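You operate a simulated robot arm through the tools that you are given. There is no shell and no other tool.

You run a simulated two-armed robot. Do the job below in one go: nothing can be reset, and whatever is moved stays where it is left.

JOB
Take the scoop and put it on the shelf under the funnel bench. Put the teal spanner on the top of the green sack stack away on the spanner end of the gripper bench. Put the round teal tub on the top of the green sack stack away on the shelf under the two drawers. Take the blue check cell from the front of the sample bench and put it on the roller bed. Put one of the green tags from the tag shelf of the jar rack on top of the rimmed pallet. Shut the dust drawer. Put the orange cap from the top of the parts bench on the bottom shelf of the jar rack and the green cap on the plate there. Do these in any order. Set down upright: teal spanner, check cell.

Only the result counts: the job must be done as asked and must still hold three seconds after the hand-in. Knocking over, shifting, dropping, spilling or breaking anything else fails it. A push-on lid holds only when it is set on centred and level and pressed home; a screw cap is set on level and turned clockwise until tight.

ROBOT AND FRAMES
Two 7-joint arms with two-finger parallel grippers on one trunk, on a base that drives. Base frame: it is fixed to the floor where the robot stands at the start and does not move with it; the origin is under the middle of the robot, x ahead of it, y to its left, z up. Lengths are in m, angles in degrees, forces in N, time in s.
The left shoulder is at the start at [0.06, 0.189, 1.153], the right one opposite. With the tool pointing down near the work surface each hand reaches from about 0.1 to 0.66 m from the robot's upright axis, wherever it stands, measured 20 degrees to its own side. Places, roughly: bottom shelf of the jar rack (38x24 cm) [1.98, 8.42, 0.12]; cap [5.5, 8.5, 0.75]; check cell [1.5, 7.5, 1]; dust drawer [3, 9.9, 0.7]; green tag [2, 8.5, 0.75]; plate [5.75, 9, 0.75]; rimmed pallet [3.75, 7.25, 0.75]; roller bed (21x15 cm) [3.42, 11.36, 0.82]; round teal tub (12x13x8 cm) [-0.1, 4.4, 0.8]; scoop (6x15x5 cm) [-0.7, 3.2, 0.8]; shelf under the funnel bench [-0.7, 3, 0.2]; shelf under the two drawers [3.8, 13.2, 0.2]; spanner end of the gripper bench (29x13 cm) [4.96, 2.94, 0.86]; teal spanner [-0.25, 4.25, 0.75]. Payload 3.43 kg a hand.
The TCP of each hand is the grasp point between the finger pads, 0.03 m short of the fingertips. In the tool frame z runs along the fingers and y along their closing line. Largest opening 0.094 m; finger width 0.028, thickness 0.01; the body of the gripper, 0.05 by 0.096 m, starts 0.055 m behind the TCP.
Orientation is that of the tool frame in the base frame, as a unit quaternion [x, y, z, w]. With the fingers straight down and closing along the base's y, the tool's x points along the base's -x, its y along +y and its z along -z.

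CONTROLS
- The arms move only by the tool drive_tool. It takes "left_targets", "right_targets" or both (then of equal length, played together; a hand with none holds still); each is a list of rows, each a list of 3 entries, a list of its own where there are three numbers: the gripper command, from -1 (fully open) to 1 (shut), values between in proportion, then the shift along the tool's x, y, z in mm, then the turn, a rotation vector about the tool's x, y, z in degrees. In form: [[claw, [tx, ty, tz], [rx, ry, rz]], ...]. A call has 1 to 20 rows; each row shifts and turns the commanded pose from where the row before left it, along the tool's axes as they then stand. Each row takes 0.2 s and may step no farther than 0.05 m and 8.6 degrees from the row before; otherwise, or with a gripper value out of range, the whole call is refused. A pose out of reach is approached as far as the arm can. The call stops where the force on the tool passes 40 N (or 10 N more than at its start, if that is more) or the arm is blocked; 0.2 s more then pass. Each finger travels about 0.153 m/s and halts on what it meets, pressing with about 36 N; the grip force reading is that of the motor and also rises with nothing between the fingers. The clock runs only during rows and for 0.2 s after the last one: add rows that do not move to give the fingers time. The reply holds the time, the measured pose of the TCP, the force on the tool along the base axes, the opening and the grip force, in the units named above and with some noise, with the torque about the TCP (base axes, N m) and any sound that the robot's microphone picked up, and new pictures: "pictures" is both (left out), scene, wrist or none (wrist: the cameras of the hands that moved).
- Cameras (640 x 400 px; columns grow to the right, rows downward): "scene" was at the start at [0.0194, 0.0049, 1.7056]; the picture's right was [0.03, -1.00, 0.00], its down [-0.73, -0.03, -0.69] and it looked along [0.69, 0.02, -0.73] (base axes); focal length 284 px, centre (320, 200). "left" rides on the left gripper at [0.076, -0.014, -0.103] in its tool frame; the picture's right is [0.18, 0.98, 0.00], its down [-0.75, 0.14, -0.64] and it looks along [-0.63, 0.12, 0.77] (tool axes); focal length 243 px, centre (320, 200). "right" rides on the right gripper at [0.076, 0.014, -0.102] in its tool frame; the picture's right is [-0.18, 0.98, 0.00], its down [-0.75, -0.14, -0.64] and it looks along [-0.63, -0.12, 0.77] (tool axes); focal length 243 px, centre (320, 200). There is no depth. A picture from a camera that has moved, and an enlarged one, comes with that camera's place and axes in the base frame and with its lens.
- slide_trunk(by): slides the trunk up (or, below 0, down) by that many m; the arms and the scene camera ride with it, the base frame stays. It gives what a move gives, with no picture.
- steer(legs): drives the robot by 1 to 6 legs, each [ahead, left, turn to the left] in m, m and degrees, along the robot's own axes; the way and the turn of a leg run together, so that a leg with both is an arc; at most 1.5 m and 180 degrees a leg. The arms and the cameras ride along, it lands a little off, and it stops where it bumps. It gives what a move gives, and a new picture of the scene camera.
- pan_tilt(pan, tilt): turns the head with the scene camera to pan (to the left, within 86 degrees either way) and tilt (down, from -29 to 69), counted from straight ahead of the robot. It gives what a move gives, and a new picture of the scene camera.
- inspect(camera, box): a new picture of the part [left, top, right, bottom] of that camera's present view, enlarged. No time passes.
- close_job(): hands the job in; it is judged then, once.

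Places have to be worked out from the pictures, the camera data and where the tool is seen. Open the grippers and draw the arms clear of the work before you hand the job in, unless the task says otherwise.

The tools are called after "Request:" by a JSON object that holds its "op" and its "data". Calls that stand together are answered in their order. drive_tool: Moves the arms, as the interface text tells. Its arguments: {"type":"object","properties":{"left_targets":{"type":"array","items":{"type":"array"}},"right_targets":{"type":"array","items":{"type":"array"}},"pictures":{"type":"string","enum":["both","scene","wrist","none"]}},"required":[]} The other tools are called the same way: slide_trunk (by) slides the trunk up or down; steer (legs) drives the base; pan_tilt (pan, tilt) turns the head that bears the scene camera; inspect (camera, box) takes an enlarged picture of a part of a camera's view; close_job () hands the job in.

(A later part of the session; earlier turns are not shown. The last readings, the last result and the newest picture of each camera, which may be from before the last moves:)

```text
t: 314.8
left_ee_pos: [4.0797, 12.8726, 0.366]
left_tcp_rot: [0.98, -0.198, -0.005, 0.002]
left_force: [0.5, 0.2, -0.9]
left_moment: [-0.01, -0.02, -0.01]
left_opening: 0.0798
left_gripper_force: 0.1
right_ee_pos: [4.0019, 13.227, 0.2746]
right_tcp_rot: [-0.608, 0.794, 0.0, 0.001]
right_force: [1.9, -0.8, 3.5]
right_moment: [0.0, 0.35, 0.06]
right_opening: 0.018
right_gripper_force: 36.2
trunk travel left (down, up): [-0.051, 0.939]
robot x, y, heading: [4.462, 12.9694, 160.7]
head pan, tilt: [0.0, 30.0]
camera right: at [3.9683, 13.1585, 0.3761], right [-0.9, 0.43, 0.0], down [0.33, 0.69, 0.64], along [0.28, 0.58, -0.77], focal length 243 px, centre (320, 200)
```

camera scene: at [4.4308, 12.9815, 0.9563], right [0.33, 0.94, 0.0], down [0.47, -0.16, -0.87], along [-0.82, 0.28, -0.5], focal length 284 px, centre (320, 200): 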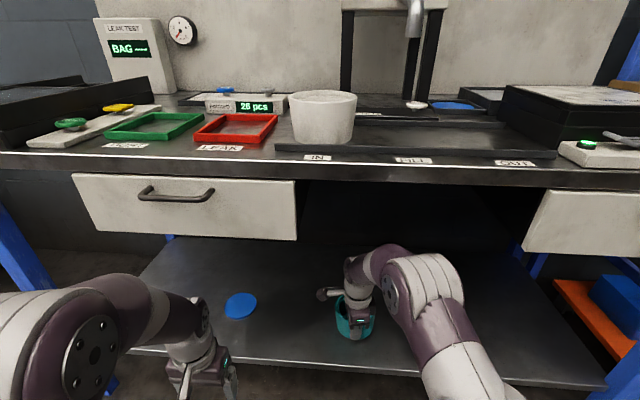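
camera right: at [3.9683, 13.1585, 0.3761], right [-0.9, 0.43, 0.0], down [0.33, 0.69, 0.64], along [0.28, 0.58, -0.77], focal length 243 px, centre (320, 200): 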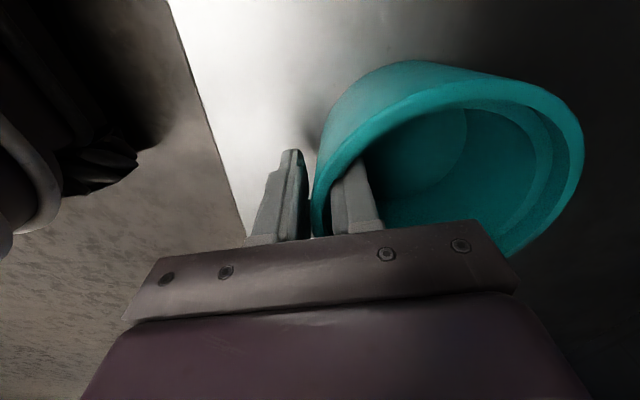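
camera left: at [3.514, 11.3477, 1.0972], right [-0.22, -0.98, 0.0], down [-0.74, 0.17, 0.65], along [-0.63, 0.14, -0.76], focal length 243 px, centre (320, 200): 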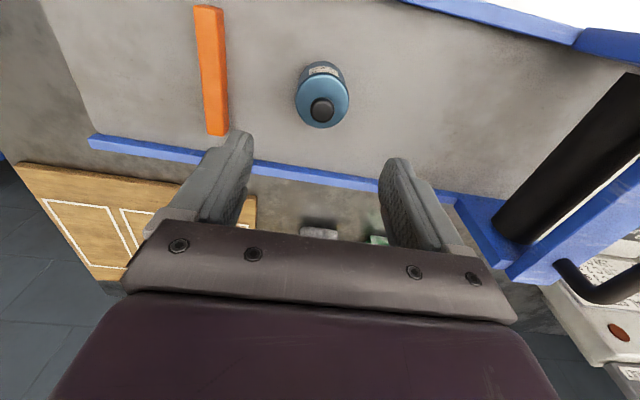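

The tub is pivoting flat onto the shelf; about 7 mm more should seat it.

Request:
{"op": "drive_tool", "data": {"right_targets": [[1, [0, 0, 3], [0, 0, 0]], [1, [0, 0, 0], [0, 0, 0]]], "pictures": "none"}}

Request:
{"op": "drive_tool", "data": {"right_targets": [[1, [0, 0, 3], [0, 0, 0]], [1, [0, 0, 0], [0, 0, 0]]], "pictures": "wrist"}}

```text
t: 315.4
left_ee_pos: [4.082, 12.8717, 0.3646]
left_tcp_rot: [0.98, -0.199, -0.007, 0.002]
left_force: [-0.5, 0.5, -0.1]
left_moment: [-0.01, 0.0, 0.03]
left_opening: 0.0803
left_gripper_force: 0.0
right_ee_pos: [4.0014, 13.228, 0.2713]
right_tcp_rot: [-0.607, 0.795, 0.001, -0.001]
right_force: [4.4, 0.0, 14.0]
right_moment: [-0.45, 0.69, 0.11]
right_opening: 0.0179
right_gripper_force: 35.9
trunk travel left (down, up): [-0.051, 0.939]
robot x, y, heading: [4.4588, 12.9714, 160.9]
head pan, tilt: [0.0, 30.0]
```

```text
t: 316.0
left_ee_pos: [4.0813, 12.8719, 0.3656]
left_tcp_rot: [0.98, -0.198, -0.006, 0.002]
left_force: [-0.3, 0.1, -0.3]
left_moment: [-0.01, -0.02, -0.02]
left_opening: 0.0799
left_gripper_force: 0.1
right_ee_pos: [4.0011, 13.229, 0.2709]
right_tcp_rot: [-0.608, 0.794, 0.002, -0.002]
right_force: [6.3, 6.0, 28.7]
right_moment: [-0.11, 0.47, 0.01]
right_opening: 0.0182
right_gripper_force: 36.2
trunk travel left (down, up): [-0.051, 0.939]
robot x, y, heading: [4.4598, 12.9671, 160.6]
head pan, tilt: [0.0, 30.0]
camera right: at [3.9682, 13.1589, 0.3729], right [-0.9, 0.43, 0.0], down [0.34, 0.69, 0.64], along [0.28, 0.58, -0.77], focal length 243 px, centre (320, 200)
```

right: 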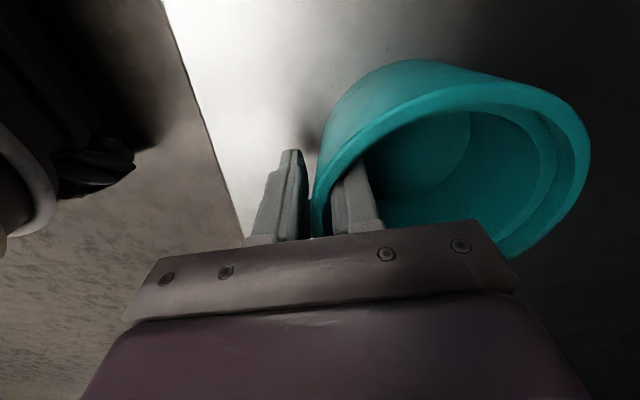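

The tub is firmly seated (29 N). I ease off, open the fingers, rise 70 mm out of the tub and check.

Request:
{"op": "drive_tool", "data": {"right_targets": [[1, [0, 0, -2], [0, 0, 0]], [1, [0, 0, 0], [0, 0, 0]], [0.6, [0, 0, 0], [0, 0, 0]], [0.2, [0, 0, 0], [0, 0, 0]], [0, [0, 0, 0], [0, 0, 0]], [0, [0, 0, -20], [0, 0, 0]], [0, [0, 0, -25], [0, 0, 0]], [0, [0, 0, -25], [0, 0, 0]], [0, [0, 0, 0], [0, 0, 0]]], "pictures": "both"}}

```text
t: 318.0
left_ee_pos: [4.0815, 12.8714, 0.3647]
left_tcp_rot: [0.98, -0.199, -0.006, 0.002]
left_force: [0.3, -0.2, -0.6]
left_moment: [0.01, 0.05, -0.01]
left_opening: 0.0796
left_gripper_force: 0.1
right_ee_pos: [4.0023, 13.2264, 0.3405]
right_tcp_rot: [-0.608, 0.794, 0.0, 0.001]
right_force: [-1.1, 0.6, -0.9]
right_moment: [-0.03, 0.01, 0.0]
right_opening: 0.047
right_gripper_force: 0.1
trunk travel left (down, up): [-0.051, 0.939]
robot x, y, heading: [4.4596, 12.9714, 160.8]
head pan, tilt: [0.0, 30.0]
camera scene: at [4.4309, 12.9815, 0.9562], right [0.33, 0.94, 0.0], down [0.47, -0.16, -0.87], along [-0.82, 0.28, -0.5], focal length 284 px, centre (320, 200)
camera right: at [3.9685, 13.158, 0.4429], right [-0.9, 0.43, 0.0], down [0.33, 0.69, 0.64], along [0.28, 0.58, -0.77], focal length 243 px, centre (320, 200)
```

scene: 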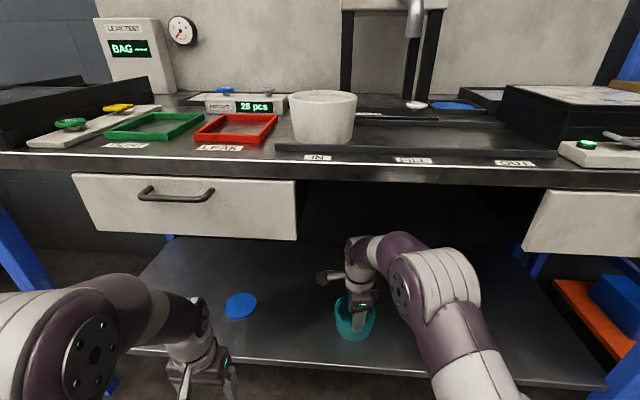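
right: 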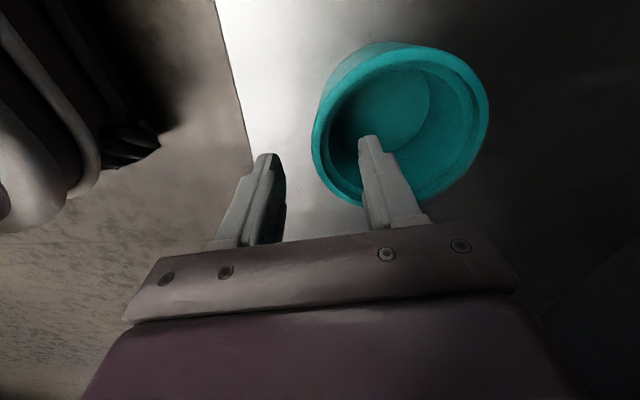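

The tub sits level on the shelf. I draw the hand back, reverse out, and raise the trunk again.

Request:
{"op": "drive_tool", "data": {"right_targets": [[0, [0, -40, -10], [0, 0, 0]], [0, [0, -45, 0], [0, 0, 0]], [0, [0, -45, 0], [0, 0, 0]], [0, [0, -45, 0], [0, 0, 0]], [0, [0, -40, 0], [0, 0, 0]], [0, [0, 0, 0], [0, 0, 0]]], "pictures": "none"}}

Request:
{"op": "steer", "data": {"legs": [[-0.7, 0, 0]]}}

Request:
{"op": "slide_trunk", "data": {"by": 0.4}}

Request:
{"op": "slide_trunk", "data": {"by": 0.38}}

```text
t: 319.4
left_ee_pos: [4.0806, 12.8715, 0.3657]
left_tcp_rot: [0.98, -0.199, -0.005, 0.0]
left_force: [-0.7, 0.6, 0.6]
left_moment: [0.02, -0.03, 0.0]
left_opening: 0.0798
left_gripper_force: 0.1
right_ee_pos: [4.2088, 13.1718, 0.3534]
right_tcp_rot: [-0.608, 0.794, -0.001, 0.001]
right_force: [0.7, 0.1, 0.4]
right_moment: [-0.03, -0.01, 0.0]
right_opening: 0.0471
right_gripper_force: 0.0
trunk travel left (down, up): [-0.051, 0.939]
robot x, y, heading: [4.4597, 12.9714, 160.8]
head pan, tilt: [0.0, 30.0]
```

```text
t: 323.2
left_ee_pos: [4.7487, 12.6391, 0.3654]
left_tcp_rot: [0.98, -0.199, -0.004, 0.002]
left_force: [0.1, -0.6, 0.2]
left_moment: [0.02, 0.0, 0.01]
left_opening: 0.0797
left_gripper_force: 0.1
right_ee_pos: [4.8768, 12.9383, 0.3531]
right_tcp_rot: [-0.607, 0.795, 0.0, 0.002]
right_force: [0.2, -0.1, 0.3]
right_moment: [-0.02, -0.03, 0.02]
right_opening: 0.047
right_gripper_force: 0.0
trunk travel left (down, up): [-0.051, 0.939]
robot x, y, heading: [5.1291, 12.7318, 161.0]
head pan, tilt: [0.0, 30.0]
camera scene: at [5.0993, 12.7479, 0.9562], right [0.33, 0.94, 0.0], down [0.47, -0.17, -0.87], along [-0.82, 0.29, -0.5], focal length 284 px, centre (320, 200)
```

scene: 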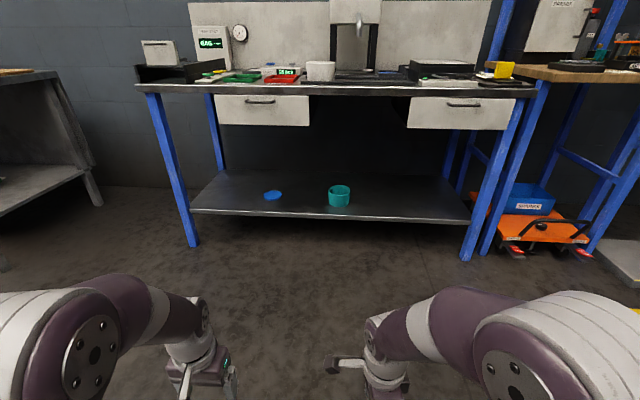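

```text
t: 327.1
left_ee_pos: [4.7503, 12.6397, 0.7644]
left_tcp_rot: [0.98, -0.199, -0.005, 0.001]
left_force: [0.3, 0.7, -0.1]
left_moment: [-0.02, 0.0, 0.04]
left_opening: 0.0799
left_gripper_force: 0.1
right_ee_pos: [4.878, 12.9378, 0.7527]
right_tcp_rot: [-0.608, 0.794, -0.001, 0.001]
right_force: [-0.1, -0.1, -0.6]
right_moment: [0.0, 0.02, 0.05]
right_opening: 0.0472
right_gripper_force: 0.0
trunk travel left (down, up): [-0.451, 0.539]
robot x, y, heading: [5.1282, 12.7332, 160.9]
head pan, tilt: [0.0, 30.0]
```

```text
t: 330.7
left_ee_pos: [4.7483, 12.639, 1.1448]
left_tcp_rot: [0.98, -0.2, -0.005, 0.002]
left_force: [0.3, 0.0, 0.5]
left_moment: [-0.08, 0.01, 0.01]
left_opening: 0.0799
left_gripper_force: 0.1
right_ee_pos: [4.8764, 12.9373, 1.1328]
right_tcp_rot: [-0.607, 0.795, 0.0, 0.0]
right_force: [0.6, -1.3, 0.1]
right_moment: [-0.02, 0.0, 0.03]
right_opening: 0.0469
right_gripper_force: 0.1
trunk travel left (down, up): [-0.831, 0.159]
robot x, y, heading: [5.1284, 12.7338, 160.5]
head pan, tilt: [0.0, 30.0]
```

The tub stands on the shelf. Next is the dust drawer: I turn the right hand back to its default yaw and slide left along the wall benches.

Request:
{"op": "drive_tool", "data": {"right_targets": [[-1, [0, 0, 0], [0, 0, -8.5]], [-1, [0, 0, 0], [0, 0, -8.5]], [-1, [0, 0, 0], [0, 0, -8.5]], [-1, [0, 0, 0], [0, 0, -8.5]], [-1, [0, 0, 0], [0, 0, -8.5]], [-1, [0, 0, 0], [0, 0, -8.5]], [-1, [0, 0, 0], [0, 0, -8.5]], [-1, [0, 0, 0], [0, 0, -8.5]], [-1, [0, 0, 0], [0, 0, -8.5]], [-1, [0, 0, 0], [0, 0, -8.5]], [-1, [0, 0, 0], [0, 0, -1]], [-1, [0, 0, 0], [0, 0, 0]]], "pictures": "none"}}

Request:
{"op": "steer", "data": {"legs": [[0, 1.5, 0], [0, 1.5, 0], [0.1, 0.3, 0]]}}

```text
t: 333.3
left_ee_pos: [4.7491, 12.6391, 1.1443]
left_tcp_rot: [0.98, -0.2, -0.006, 0.001]
left_force: [0.3, 0.2, 0.0]
left_moment: [0.0, -0.02, 0.01]
left_opening: 0.0798
left_gripper_force: 0.1
right_ee_pos: [4.8762, 12.9375, 1.1324]
right_tcp_rot: [0.986, -0.167, 0.0, -0.001]
right_force: [-0.5, -0.5, -0.2]
right_moment: [-0.05, -0.01, 0.02]
right_opening: 0.0937
right_gripper_force: 0.0
trunk travel left (down, up): [-0.831, 0.159]
robot x, y, heading: [5.127, 12.7387, 160.6]
head pan, tilt: [0.0, 30.0]
```

```text
t: 349.4
left_ee_pos: [3.4988, 9.63, 1.1446]
left_tcp_rot: [0.975, -0.221, -0.005, 0.001]
left_force: [-0.4, 0.1, 0.9]
left_moment: [-0.02, -0.02, 0.0]
left_opening: 0.08
left_gripper_force: 0.0
right_ee_pos: [3.6395, 9.9231, 1.1327]
right_tcp_rot: [0.982, -0.189, 0.0, 0.0]
right_force: [0.3, -0.3, 0.3]
right_moment: [0.0, -0.01, -0.01]
right_opening: 0.0938
right_gripper_force: 0.0
trunk travel left (down, up): [-0.831, 0.159]
robot x, y, heading: [3.8856, 9.7094, 158.0]
head pan, tilt: [0.0, 30.0]
camera scene: at [3.8541, 9.724, 1.7362], right [0.37, 0.93, 0.0], down [0.46, -0.19, -0.87], along [-0.8, 0.32, -0.5], focal length 284 px, centre (320, 200)
```

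scene: 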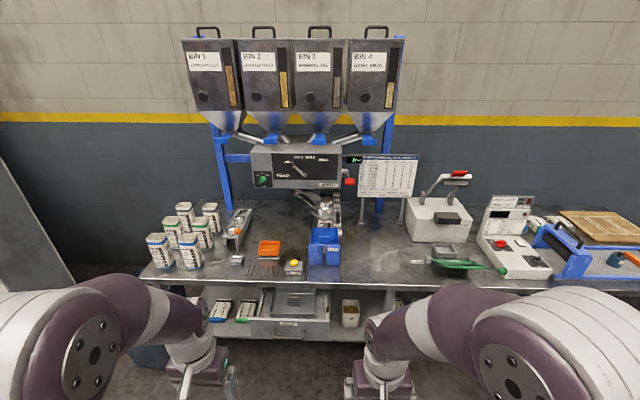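

A grey tray drawer under the bench top at centre looks pulled out. I zoom in on it.

Request:
{"op": "inspect", "data": {"camera": "scene", "box": [200, 250, 400, 375]}}

Request:
{"op": "inspect", "data": {"camera": "right", "box": [0, 0, 640, 400]}}

Request:
{"op": "inspect", "data": {"camera": "left", "box": [0, 0, 640, 400]}}

```text
3.20 times, centred on (300, 312) of scene
camera zoom: at [3.8541, 9.724, 1.7362], right [0.37, 0.93, 0.0], down [0.46, -0.19, -0.87], along [-0.8, 0.32, -0.5], focal length 909 px, centre (384, -160)
```

zoom: 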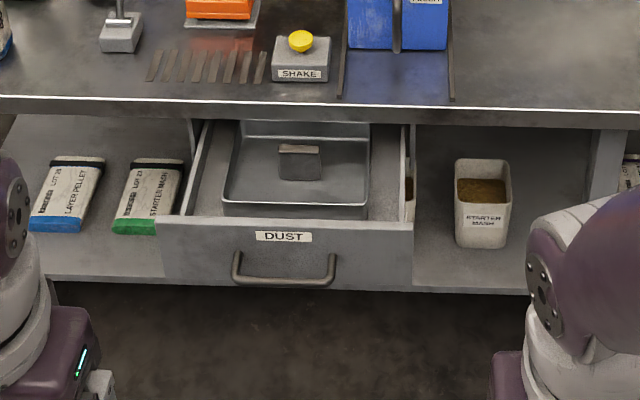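

```text
1.00 times, centred on (320, 200) of right (not enlarged: the box is as wide or as high as the picture)
camera zoom: at [3.7054, 9.8823, 1.2351], right [-0.53, -0.84, 0.0], down [-0.65, 0.41, 0.64], along [-0.54, 0.34, -0.77], focal length 243 px, centre (320, 200)
```

zoom: 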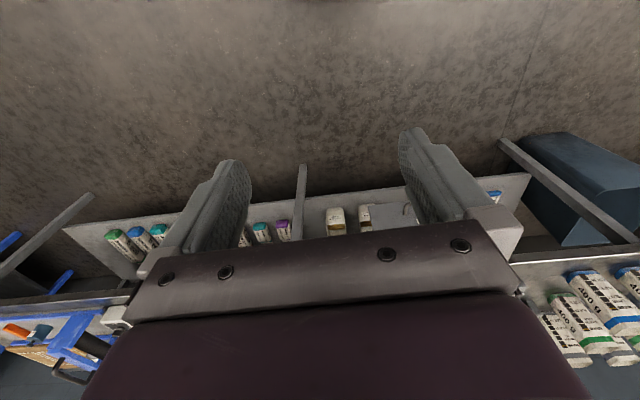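

```text
1.00 times, centred on (320, 200) of left (not enlarged: the box is as wide or as high as the picture)
camera zoom: at [3.5752, 9.6104, 1.2463], right [-0.26, -0.97, 0.0], down [-0.73, 0.2, 0.65], along [-0.63, 0.16, -0.76], focal length 243 px, centre (320, 200)
```

zoom: 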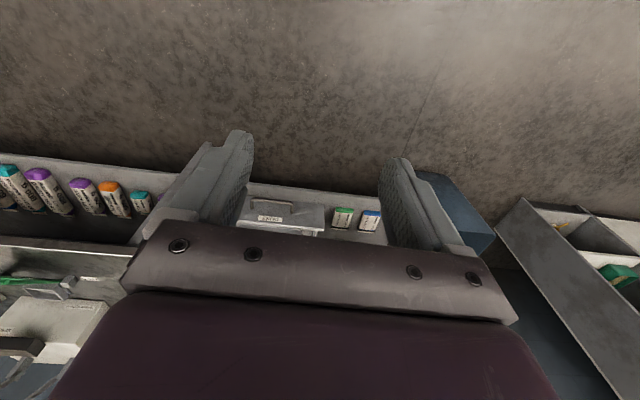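

The DUST drawer is pulled out about 13 cm, with a tray and block inside. I'll push its front gently with the left hand's closed fingertips held horizontally. I lower the trunk 0.35 m and re-measure the drawer front from the lower viewpoint.

Request:
{"op": "slide_trunk", "data": {"by": -0.35}}

Request:
{"op": "drive_tool", "data": {"left_targets": [[1, [0, 0, 0], [0, 0, 0]], [1, [0, 0, 0], [0, 0, 0]]], "pictures": "scene"}}

Request:
{"op": "inspect", "data": {"camera": "scene", "box": [200, 170, 400, 295]}}

```text
t: 352.8
left_ee_pos: [3.4979, 9.6288, 0.7947]
left_tcp_rot: [0.975, -0.221, -0.004, 0.002]
left_force: [-0.5, 0.3, -0.4]
left_moment: [0.0, 0.01, 0.03]
left_opening: 0.08
left_gripper_force: 0.1
right_ee_pos: [3.6384, 9.9228, 0.7824]
right_tcp_rot: [0.982, -0.188, 0.001, 0.0]
right_force: [0.1, 0.1, 0.0]
right_moment: [0.02, -0.03, 0.0]
right_opening: 0.0939
right_gripper_force: 0.1
trunk travel left (down, up): [-0.481, 0.509]
robot x, y, heading: [3.8813, 9.7079, 158.4]
head pan, tilt: [0.0, 30.0]
```

```text
t: 353.4
left_ee_pos: [3.4985, 9.6304, 0.7955]
left_tcp_rot: [0.975, -0.22, -0.005, 0.002]
left_force: [-0.8, -0.1, 0.9]
left_moment: [-0.05, 0.02, -0.03]
left_opening: 0.0
left_gripper_force: 32.5
right_ee_pos: [3.6398, 9.9227, 0.7823]
right_tcp_rot: [0.982, -0.188, 0.001, 0.0]
right_force: [-0.2, 0.1, -0.2]
right_moment: [0.0, -0.01, -0.02]
right_opening: 0.0941
right_gripper_force: 0.0
trunk travel left (down, up): [-0.481, 0.509]
robot x, y, heading: [3.8836, 9.7114, 158.6]
head pan, tilt: [0.0, 30.0]
camera scene: at [3.8532, 9.723, 1.3862], right [0.37, 0.93, 0.0], down [0.46, -0.19, -0.87], along [-0.8, 0.32, -0.5], focal length 284 px, centre (320, 200)
```

scene: 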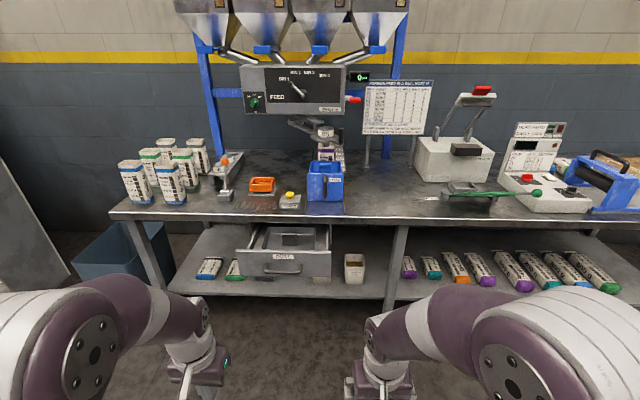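

```text
3.20 times, centred on (300, 232) of scene
camera zoom: at [3.8532, 9.723, 1.3862], right [0.37, 0.93, 0.0], down [0.46, -0.19, -0.87], along [-0.8, 0.32, -0.5], focal length 909 px, centre (384, 96)
```

zoom: 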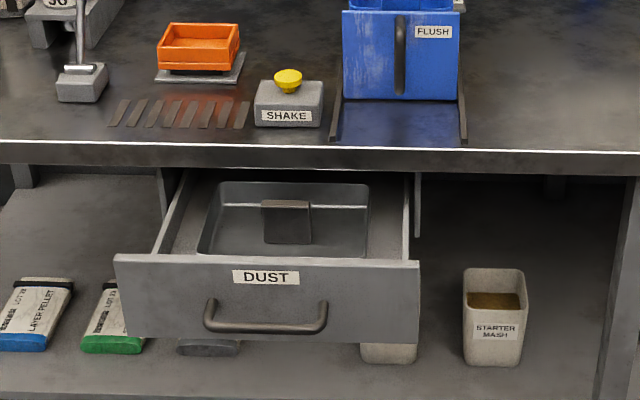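

The drawer front's top edge is at z≈0.76, its face about 0.77 m ahead and 0.12 m to my left; the label height z≈0.74 is above the handle, a good place to push. I move the closed left hand forward and to the right, then tip it up to point forward.

Request:
{"op": "drive_tool", "data": {"left_targets": [[1, [-42, -24, 0], [0, 0, 0]], [1, [-42, -24, 0], [0, 0, 0]], [1, [-42, -24, 0], [0, 0, 0]], [1, [-42, -24, 0], [0, 0, 0]], [1, [0, 0, 0], [0, -8.5, 0]], [1, [0, 0, 0], [0, -8.5, 0]], [1, [0, 0, 0], [0, -8.5, 0]], [1, [0, 0, 0], [0, -8.5, 0]], [1, [0, 0, 0], [0, -8.5, 0]], [1, [0, 0, 0], [0, -8.5, 0]], [1, [0, 0, 0], [0, -8.5, 0]], [1, [0, 0, 0], [0, -8.5, 0]], [1, [0, 0, 0], [0, -8.5, 0]], [1, [0, 0, 0], [0, -8.5, 0]], [1, [0, 0, 0], [0, -5, 0]], [1, [0, 0, 0], [0, 0, 0]]], "pictures": "both"}}

```text
t: 356.8
left_ee_pos: [3.3507, 9.7981, 0.8105]
left_tcp_rot: [0.734, -0.169, -0.647, -0.117]
left_force: [0.2, -0.5, 1.0]
left_moment: [-0.01, 0.0, -0.01]
left_opening: 0.0
left_gripper_force: 32.6
left hand out of reach, approached as far as the arm can: row 9, 10, 14, 15
right_ee_pos: [3.6387, 9.9228, 0.7842]
right_tcp_rot: [0.982, -0.189, 0.0, 0.0]
right_force: [-0.6, -0.5, 0.9]
right_moment: [0.02, 0.02, 0.01]
right_opening: 0.094
right_gripper_force: 0.1
trunk travel left (down, up): [-0.481, 0.509]
robot x, y, heading: [3.8817, 9.7094, 158.0]
head pan, tilt: [0.0, 30.0]
camera scene: at [3.8531, 9.723, 1.3862], right [0.37, 0.93, 0.0], down [0.46, -0.19, -0.87], along [-0.8, 0.32, -0.5], focal length 284 px, centre (320, 200)
camera left: at [3.4575, 9.7638, 0.7477], right [-0.37, -0.92, -0.14], down [0.45, -0.31, 0.84], along [-0.81, 0.25, 0.53], focal length 243 px, centre (320, 200)
```

scene: 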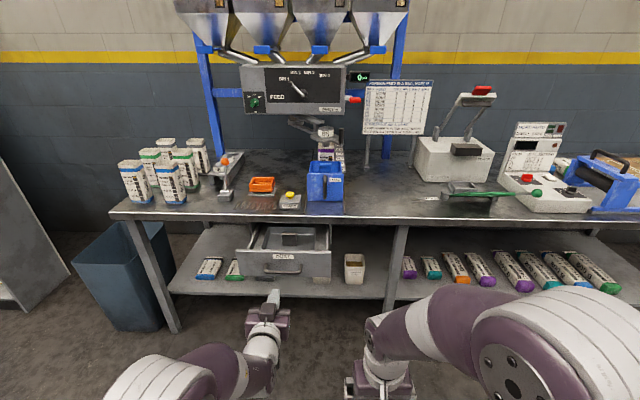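
left: 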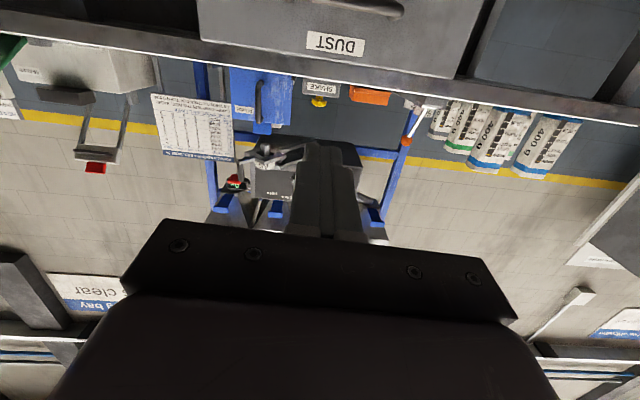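

The left hand now points forward at the drawer, 21 cm short and 7 cm too high. I lower with the trunk and drive 0.17 m closer.

Request:
{"op": "slide_trunk", "data": {"by": -0.066}}

Request:
{"op": "steer", "data": {"legs": [[0.17, 0, 0]]}}

Request:
{"op": "drive_tool", "data": {"left_targets": [[1, [0, 0, 0], [0, 0, 0]]], "pictures": "both"}}

```text
t: 357.9
left_ee_pos: [3.3499, 9.7978, 0.7438]
left_tcp_rot: [0.735, -0.169, -0.647, -0.116]
left_force: [-0.5, 0.3, -0.3]
left_moment: [-0.05, 0.01, 0.0]
left_opening: 0.0002
left_gripper_force: 33.6
right_ee_pos: [3.64, 9.9231, 0.7169]
right_tcp_rot: [0.982, -0.188, 0.0, 0.0]
right_force: [1.4, 0.6, 0.7]
right_moment: [0.0, -0.01, 0.0]
right_opening: 0.094
right_gripper_force: 0.0
trunk travel left (down, up): [-0.415, 0.575]
robot x, y, heading: [3.8826, 9.7108, 158.4]
head pan, tilt: [0.0, 30.0]
```

```text
t: 359.3
left_ee_pos: [3.192, 9.8603, 0.7428]
left_tcp_rot: [0.734, -0.168, -0.647, -0.116]
left_force: [0.7, -0.4, -0.2]
left_moment: [0.02, 0.03, -0.02]
left_opening: 0.0
left_gripper_force: 33.1
right_ee_pos: [3.482, 9.9842, 0.716]
right_tcp_rot: [0.982, -0.187, 0.0, 0.0]
right_force: [-0.3, -0.2, -0.5]
right_moment: [-0.01, -0.04, 0.02]
right_opening: 0.0939
right_gripper_force: 0.0
trunk travel left (down, up): [-0.415, 0.575]
robot x, y, heading: [3.7238, 9.7695, 158.0]
head pan, tilt: [0.0, 30.0]
camera scene: at [3.6953, 9.786, 1.3202], right [0.37, 0.93, 0.0], down [0.47, -0.19, -0.87], along [-0.8, 0.32, -0.5], focal length 284 px, centre (320, 200)
```

scene: 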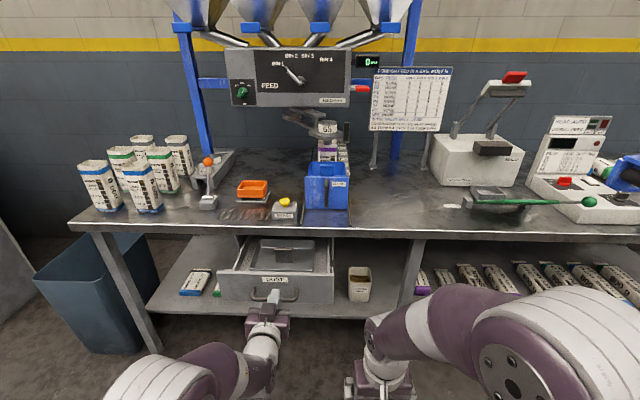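

```text
t: 359.7
left_ee_pos: [3.1926, 9.8597, 0.7449]
left_tcp_rot: [0.735, -0.168, -0.647, -0.115]
left_force: [-0.7, 0.8, 0.6]
left_moment: [-0.04, 0.0, -0.03]
left_opening: 0.0
left_gripper_force: 33.5
right_ee_pos: [3.482, 9.9847, 0.7164]
right_tcp_rot: [0.982, -0.188, 0.0, 0.0]
right_force: [0.6, 0.2, 0.0]
right_moment: [-0.01, -0.02, 0.0]
right_opening: 0.0938
right_gripper_force: 0.0
trunk travel left (down, up): [-0.415, 0.575]
robot x, y, heading: [3.7246, 9.7744, 158.1]
head pan, tilt: [0.0, 30.0]
camera scene: at [3.6961, 9.7856, 1.3202], right [0.37, 0.93, 0.0], down [0.46, -0.18, -0.87], along [-0.8, 0.32, -0.5], focal length 284 px, centre (320, 200)
camera left: at [3.3007, 9.8256, 0.6816], right [-0.37, -0.92, -0.14], down [0.45, -0.3, 0.84], along [-0.81, 0.25, 0.53], focal length 243 px, centre (320, 200)
```

scene: 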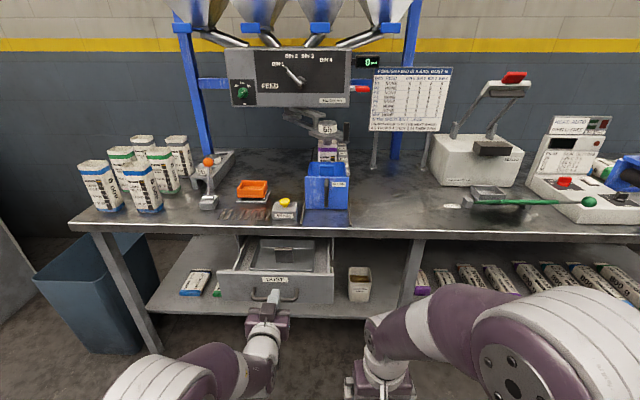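
left: 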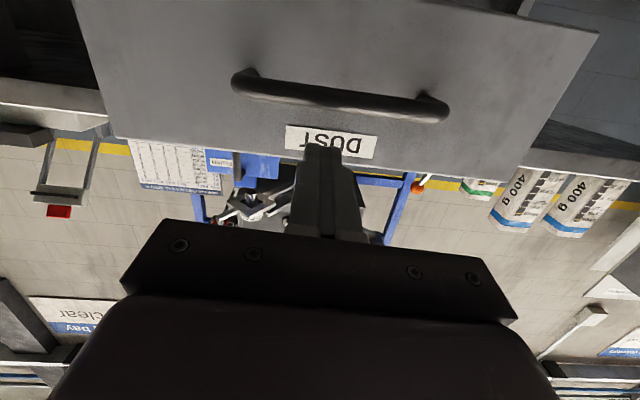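

The fingertips are centred on the DUST label just above the handle, about 4 cm from the face. I push forward slowly.

Request:
{"op": "drive_tool", "data": {"left_targets": [[1, [-1.1, 0, 8], [0, 0, 0]], [1, [-1.1, 0, 8], [0, 0, 0]], [1, [-1.1, 0, 8], [0, 0, 0]], [1, [-1.1, 0, 8], [0, 0, 0]], [1, [-1.1, 0, 8], [0, 0, 0]], [1, [-1.1, 0, 8], [0, 0, 0]], [1, [-1.1, 0, 8], [0, 0, 0]], [1, [-1.1, 0, 8], [0, 0, 0]], [1, [-1.1, 0, 8], [0, 0, 0]], [1, [0, 0, 0], [0, 0, 0]]], "pictures": "both"}}

```text
t: 361.9
left_ee_pos: [3.1401, 9.8834, 0.7536]
left_tcp_rot: [0.735, -0.167, -0.648, -0.115]
left_force: [0.2, 0.3, 0.4]
left_moment: [-0.01, 0.02, -0.02]
left_opening: 0.0
left_gripper_force: 32.7
left hand out of reach, approached as far as the arm can: row 4, 6, 8
right_ee_pos: [3.4824, 9.9842, 0.7161]
right_tcp_rot: [0.982, -0.187, 0.001, 0.0]
right_force: [-0.4, 0.3, -0.2]
right_moment: [-0.01, 0.02, -0.02]
right_opening: 0.094
right_gripper_force: 0.1
trunk travel left (down, up): [-0.415, 0.575]
robot x, y, heading: [3.7259, 9.7736, 158.1]
head pan, tilt: [0.0, 30.0]
camera scene: at [3.6963, 9.7855, 1.3202], right [0.37, 0.93, 0.0], down [0.46, -0.18, -0.87], along [-0.8, 0.32, -0.5], focal length 284 px, centre (320, 200)
camera left: at [3.2478, 9.8506, 0.6912], right [-0.37, -0.92, -0.13], down [0.45, -0.3, 0.84], along [-0.81, 0.25, 0.53], focal length 243 px, centre (320, 200)
```

scene: 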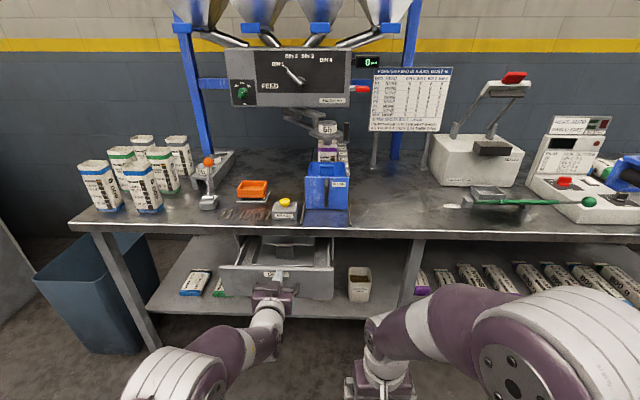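
left: 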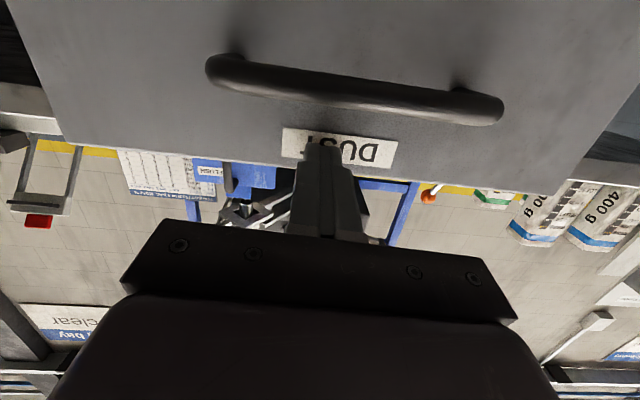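

The arm is near its forward limit and has risen slightly; the drawer isn't touched yet. I lower the trunk 13 mm and use small base moves to push instead.

Request:
{"op": "slide_trunk", "data": {"by": -0.014}}

Request:
{"op": "steer", "data": {"legs": [[0.05, 0, 0]]}}

Request:
{"op": "inspect", "data": {"camera": "scene", "box": [200, 200, 360, 325]}}

```text
t: 362.5
left_ee_pos: [3.1411, 9.8843, 0.7398]
left_tcp_rot: [0.735, -0.167, -0.647, -0.115]
left_force: [0.4, 0.7, 0.7]
left_moment: [-0.02, 0.02, 0.0]
left_opening: 0.0001
left_gripper_force: 32.5
right_ee_pos: [3.4815, 9.9852, 0.7035]
right_tcp_rot: [0.982, -0.188, 0.001, 0.001]
right_force: [-0.2, -0.4, 0.6]
right_moment: [-0.01, 0.03, -0.03]
right_opening: 0.094
right_gripper_force: 0.1
trunk travel left (down, up): [-0.401, 0.589]
robot x, y, heading: [3.7257, 9.7699, 158.3]
head pan, tilt: [0.0, 30.0]
```

```text
t: 363.5
left_ee_pos: [3.0921, 9.9014, 0.7397]
left_tcp_rot: [0.736, -0.167, -0.646, -0.114]
left_force: [0.1, 0.2, 0.0]
left_moment: [0.03, 0.02, 0.0]
left_opening: 0.0002
left_gripper_force: 33.4
right_ee_pos: [3.4331, 10.0043, 0.7013]
right_tcp_rot: [0.982, -0.188, 0.001, 0.0]
right_force: [-0.4, -0.6, 0.2]
right_moment: [0.01, -0.03, 0.0]
right_opening: 0.094
right_gripper_force: 0.2
trunk travel left (down, up): [-0.401, 0.589]
robot x, y, heading: [3.6758, 9.7885, 158.4]
head pan, tilt: [0.0, 30.0]
camera scene: at [3.6477, 9.8048, 1.3062], right [0.37, 0.93, 0.0], down [0.47, -0.18, -0.87], along [-0.8, 0.32, -0.5], focal length 284 px, centre (320, 200)
```

scene: 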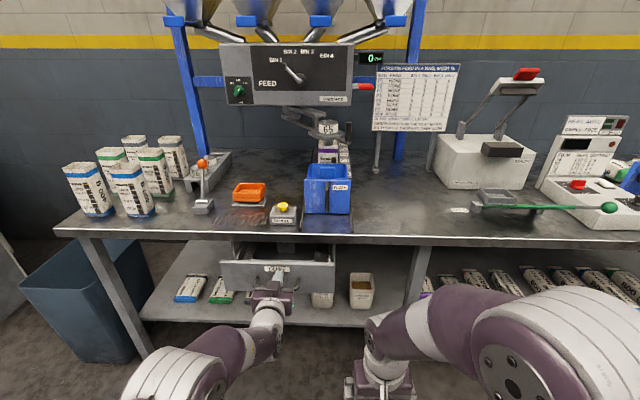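

```text
3.20 times, centred on (280, 262) of scene
camera zoom: at [3.6477, 9.8048, 1.3062], right [0.37, 0.93, 0.0], down [0.47, -0.18, -0.87], along [-0.8, 0.32, -0.5], focal length 909 px, centre (448, 0)
```

zoom: 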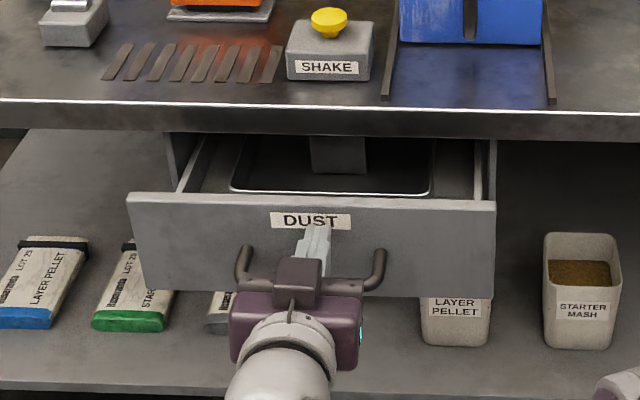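

The fingertips are on the label and the drawer is going in with almost no resistance. I keep pushing with small base moves.

Request:
{"op": "steer", "data": {"legs": [[0.05, 0, 0]]}}

Request:
{"op": "inspect", "data": {"camera": "scene", "box": [200, 200, 360, 325]}}

```text
t: 364.4
left_ee_pos: [3.0453, 9.9215, 0.7388]
left_tcp_rot: [0.736, -0.167, -0.646, -0.114]
left_force: [-1.3, -0.3, -0.2]
left_moment: [0.0, 0.02, -0.02]
left_opening: 0.0
left_gripper_force: 32.6
right_ee_pos: [3.387, 10.022, 0.7013]
right_tcp_rot: [0.982, -0.188, 0.001, -0.001]
right_force: [-0.5, 0.7, 0.0]
right_moment: [0.02, 0.0, -0.01]
right_opening: 0.094
right_gripper_force: 0.1
trunk travel left (down, up): [-0.401, 0.589]
robot x, y, heading: [3.6301, 9.8094, 158.3]
head pan, tilt: [0.0, 30.0]
camera scene: at [3.6006, 9.8235, 1.3062], right [0.37, 0.93, 0.0], down [0.47, -0.18, -0.87], along [-0.8, 0.32, -0.5], focal length 284 px, centre (320, 200)
```

scene: 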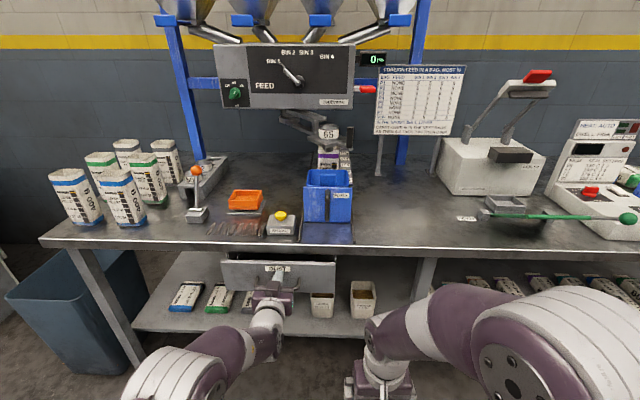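

```text
3.20 times, centred on (280, 262) of scene
camera zoom: at [3.6006, 9.8235, 1.3062], right [0.37, 0.93, 0.0], down [0.47, -0.18, -0.87], along [-0.8, 0.32, -0.5], focal length 909 px, centre (448, 0)
```

zoom: 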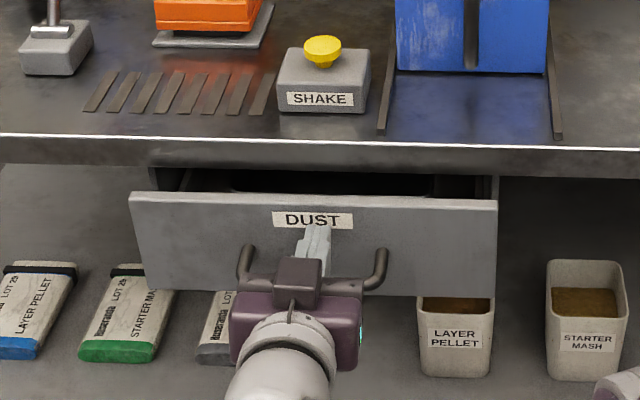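

The drawer is sliding in nicely. I continue in smaller steps.

Request:
{"op": "steer", "data": {"legs": [[0.035, 0, 0]]}}

Request:
{"op": "inspect", "data": {"camera": "scene", "box": [200, 200, 360, 325]}}

```text
t: 365.4
left_ee_pos: [3.0201, 9.9316, 0.7383]
left_tcp_rot: [0.734, -0.168, -0.648, -0.114]
left_force: [9.3, -3.9, 4.0]
left_moment: [0.13, 0.18, -0.03]
left_opening: 0.0
left_gripper_force: 32.7
right_ee_pos: [3.3592, 10.0317, 0.7034]
right_tcp_rot: [0.982, -0.186, 0.0, -0.001]
right_force: [-0.1, -0.2, -0.2]
right_moment: [-0.01, -0.01, -0.01]
right_opening: 0.0941
right_gripper_force: 0.1
trunk travel left (down, up): [-0.401, 0.589]
robot x, y, heading: [3.601, 9.8192, 158.6]
head pan, tilt: [0.0, 30.0]
stopped in leg 1: the force on the tool passed its limit at 142 N (the readings are from after the stop); the commanded pose is now the measured one
camera scene: at [3.5747, 9.8337, 1.3063], right [0.37, 0.93, 0.0], down [0.46, -0.18, -0.87], along [-0.81, 0.32, -0.5], focal length 284 px, centre (320, 200)
```

scene: 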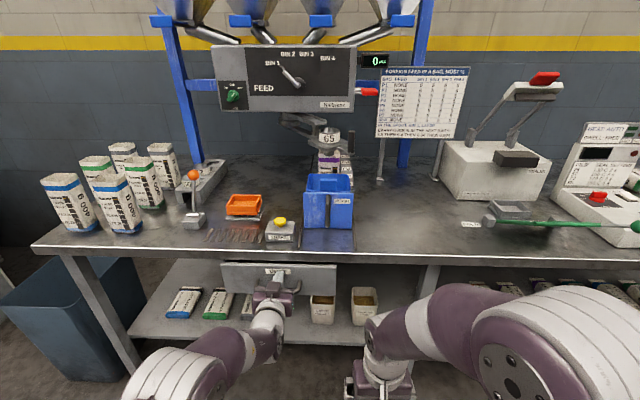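

```text
3.20 times, centred on (280, 262) of scene
camera zoom: at [3.5747, 9.8337, 1.3063], right [0.37, 0.93, 0.0], down [0.46, -0.18, -0.87], along [-0.81, 0.32, -0.5], focal length 909 px, centre (448, 0)
```

zoom: 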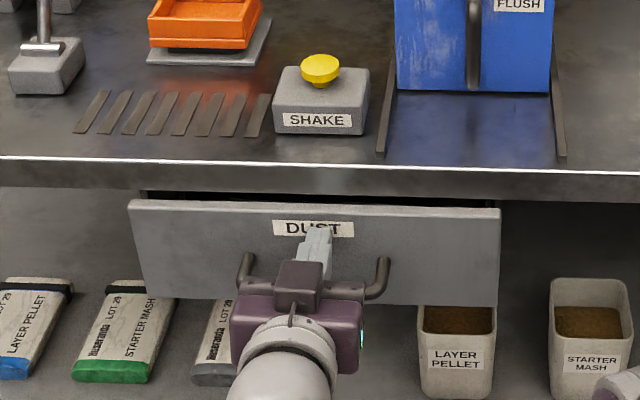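

The push stopped hard (142 N spike), so the drawer has reached its end stop. I back off a bit and inspect whether it is fully shut.

Request:
{"op": "steer", "data": {"legs": [[-0.25, 0, 0]]}}

Request:
{"op": "inspect", "data": {"camera": "scene", "box": [200, 200, 360, 300]}}

```text
t: 367.2
left_ee_pos: [3.2515, 9.843, 0.7384]
left_tcp_rot: [0.734, -0.17, -0.647, -0.116]
left_force: [0.4, -0.3, -0.7]
left_moment: [-0.02, -0.04, 0.0]
left_opening: 0.0
left_gripper_force: 33.1
right_ee_pos: [3.5927, 9.9416, 0.702]
right_tcp_rot: [0.982, -0.189, 0.0, 0.0]
right_force: [0.9, -0.6, 0.1]
right_moment: [0.03, -0.01, 0.02]
right_opening: 0.094
right_gripper_force: 0.0
trunk travel left (down, up): [-0.401, 0.589]
robot x, y, heading: [3.8333, 9.7278, 157.8]
head pan, tilt: [0.0, 30.0]
camera scene: at [3.8061, 9.7416, 1.3063], right [0.37, 0.93, 0.0], down [0.46, -0.19, -0.87], along [-0.8, 0.32, -0.5], focal length 284 px, centre (320, 200)
```

scene: 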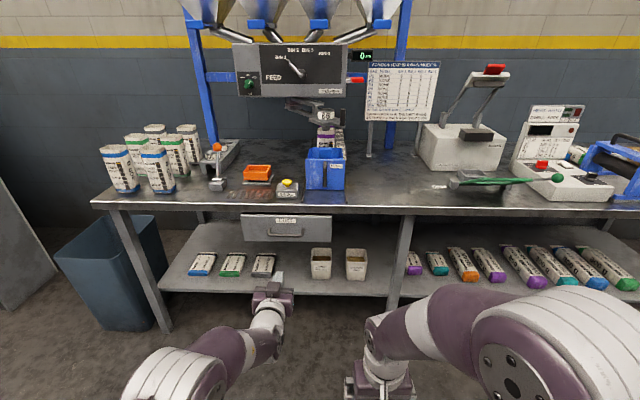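

```text
4.00 times, centred on (280, 250) of scene
camera zoom: at [3.8061, 9.7416, 1.3063], right [0.37, 0.93, 0.0], down [0.46, -0.19, -0.87], along [-0.8, 0.32, -0.5], focal length 1136 px, centre (480, 0)
```

zoom: 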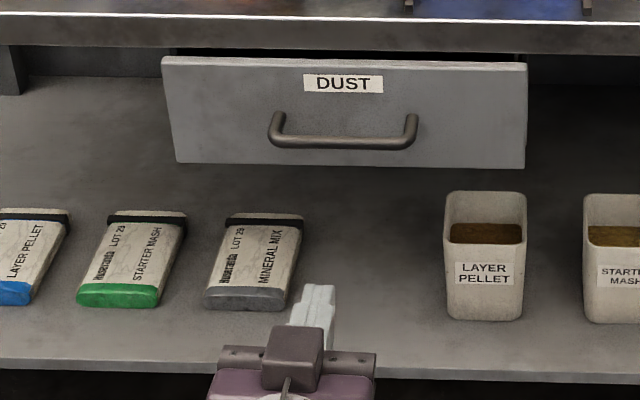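

It looks shut, but I want a side view along the bench edge to be sure the front isn't still protruding. I slide right 0.8 m and pan left.

Request:
{"op": "steer", "data": {"legs": [[0, -0.8, 0]]}}

Request:
{"op": "pan_tilt", "data": {"pan": 55, "tilt": 30}}

Request:
{"op": "inspect", "data": {"camera": "scene", "box": [200, 130, 440, 280]}}

```text
t: 371.4
left_ee_pos: [3.5406, 10.5755, 0.7374]
left_tcp_rot: [0.736, -0.162, -0.648, -0.109]
left_force: [0.0, -0.5, -0.4]
left_moment: [0.01, -0.03, 0.01]
left_opening: 0.0001
left_gripper_force: 33.2
right_ee_pos: [3.877, 10.6807, 0.7024]
right_tcp_rot: [0.983, -0.181, 0.001, -0.001]
right_force: [0.0, -0.4, -0.1]
right_moment: [-0.02, -0.04, -0.01]
right_opening: 0.094
right_gripper_force: 0.0
trunk travel left (down, up): [-0.401, 0.589]
robot x, y, heading: [4.1224, 10.474, 159.1]
head pan, tilt: [0.0, 30.0]
camera scene: at [4.0958, 10.4845, 1.3062], right [0.36, 0.93, 0.0], down [0.47, -0.18, -0.87], along [-0.81, 0.31, -0.5], focal length 284 px, centre (320, 200)
```

scene: 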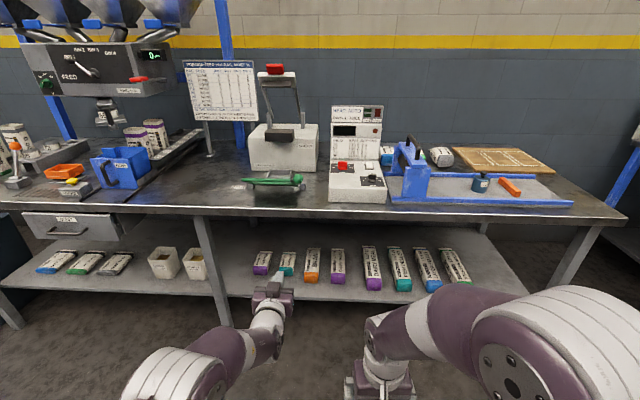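

```text
t: 372.7
left_ee_pos: [3.5406, 10.5752, 0.7374]
left_tcp_rot: [0.736, -0.163, -0.648, -0.11]
left_force: [0.1, 0.2, -0.5]
left_moment: [0.04, -0.01, 0.0]
left_opening: 0.0
left_gripper_force: 32.7
right_ee_pos: [3.8781, 10.6798, 0.7014]
right_tcp_rot: [0.983, -0.182, 0.001, -0.001]
right_force: [-0.6, 0.0, -0.2]
right_moment: [0.01, -0.01, 0.02]
right_opening: 0.0939
right_gripper_force: 0.1
trunk travel left (down, up): [-0.401, 0.589]
robot x, y, heading: [4.125, 10.4654, 159.3]
head pan, tilt: [55.0, 30.0]
camera scene: at [4.1053, 10.4013, 1.3062], right [-0.56, 0.83, 0.0], down [0.41, 0.28, -0.87], along [-0.72, -0.49, -0.5], focal length 284 px, centre (320, 200)
```

scene: 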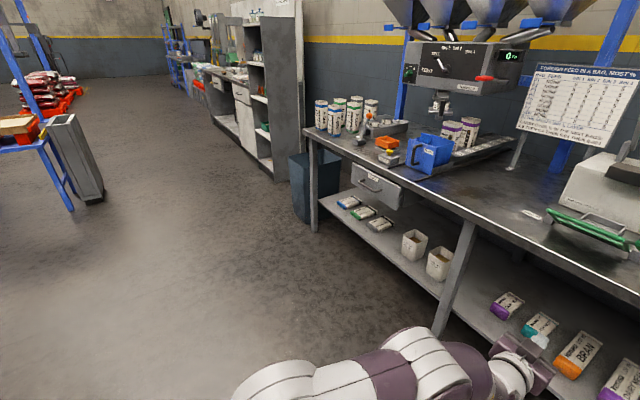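

```text
2.67 times, centred on (320, 205) of scene
camera zoom: at [4.1053, 10.4013, 1.3062], right [-0.56, 0.83, 0.0], down [0.41, 0.28, -0.87], along [-0.72, -0.49, -0.5], focal length 757 px, centre (320, 187)
```

zoom: 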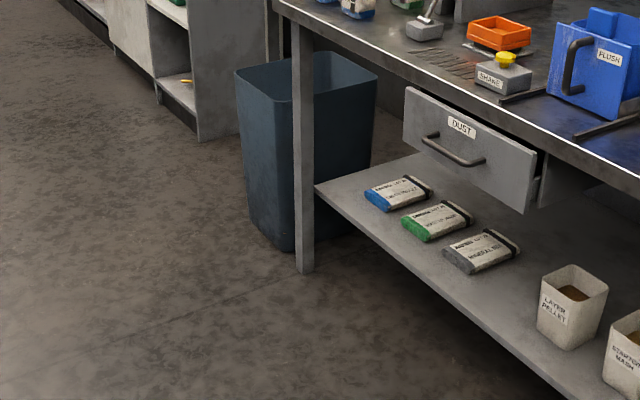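

Request:
{"op": "inspect", "data": {"camera": "scene", "box": [335, 145, 425, 215]}}

```text
5.71 times, centred on (380, 180) of scene
camera zoom: at [4.1053, 10.4013, 1.3062], right [-0.56, 0.83, 0.0], down [0.41, 0.28, -0.87], along [-0.72, -0.49, -0.5], focal length 1623 px, centre (-23, 314)
```

zoom: 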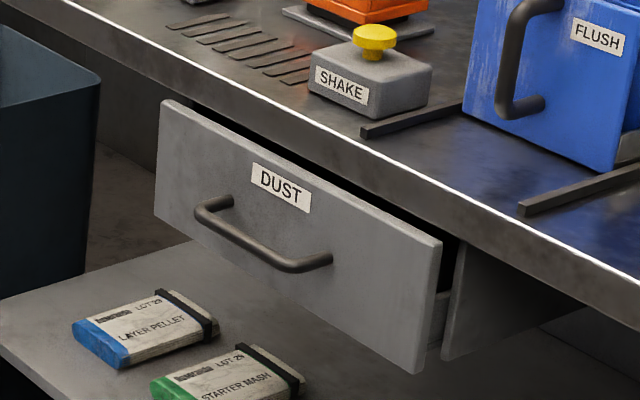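

From this angle the drawer front still stands a little proud of its housing. I zoom in on the gap.

Request:
{"op": "inspect", "data": {"camera": "scene", "box": [385, 170, 425, 215]}}

Request:
{"op": "inspect", "data": {"camera": "scene", "box": [350, 155, 390, 195]}}

```text
8.89 times, centred on (405, 192) of scene
camera zoom: at [4.1053, 10.4013, 1.3062], right [-0.56, 0.83, 0.0], down [0.41, 0.28, -0.87], along [-0.72, -0.49, -0.5], focal length 2525 px, centre (-436, 267)
```

zoom: 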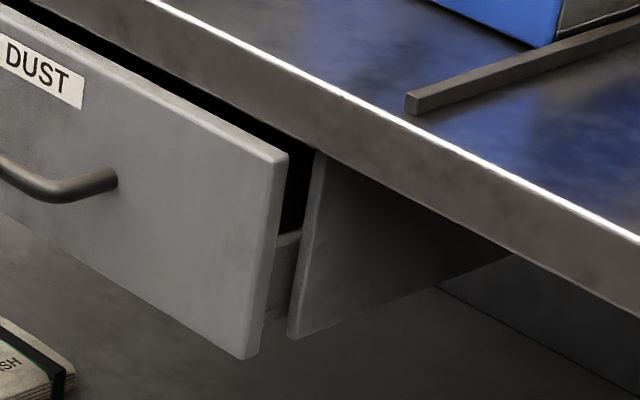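

```text
10.00 times, centred on (370, 175) of scene
camera zoom: at [4.1053, 10.4013, 1.3062], right [-0.56, 0.83, 0.0], down [0.41, 0.28, -0.87], along [-0.72, -0.49, -0.5], focal length 2840 px, centre (-180, 450)
```

zoom: 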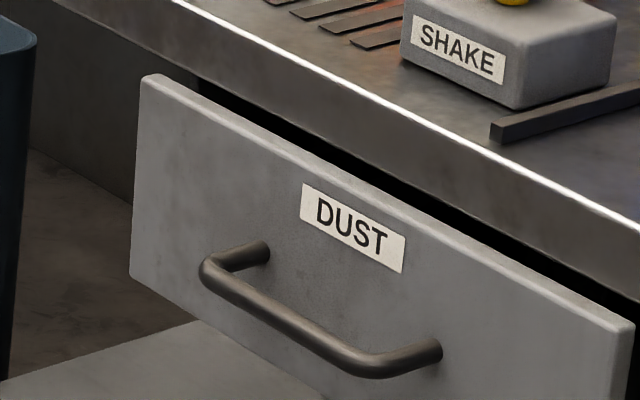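

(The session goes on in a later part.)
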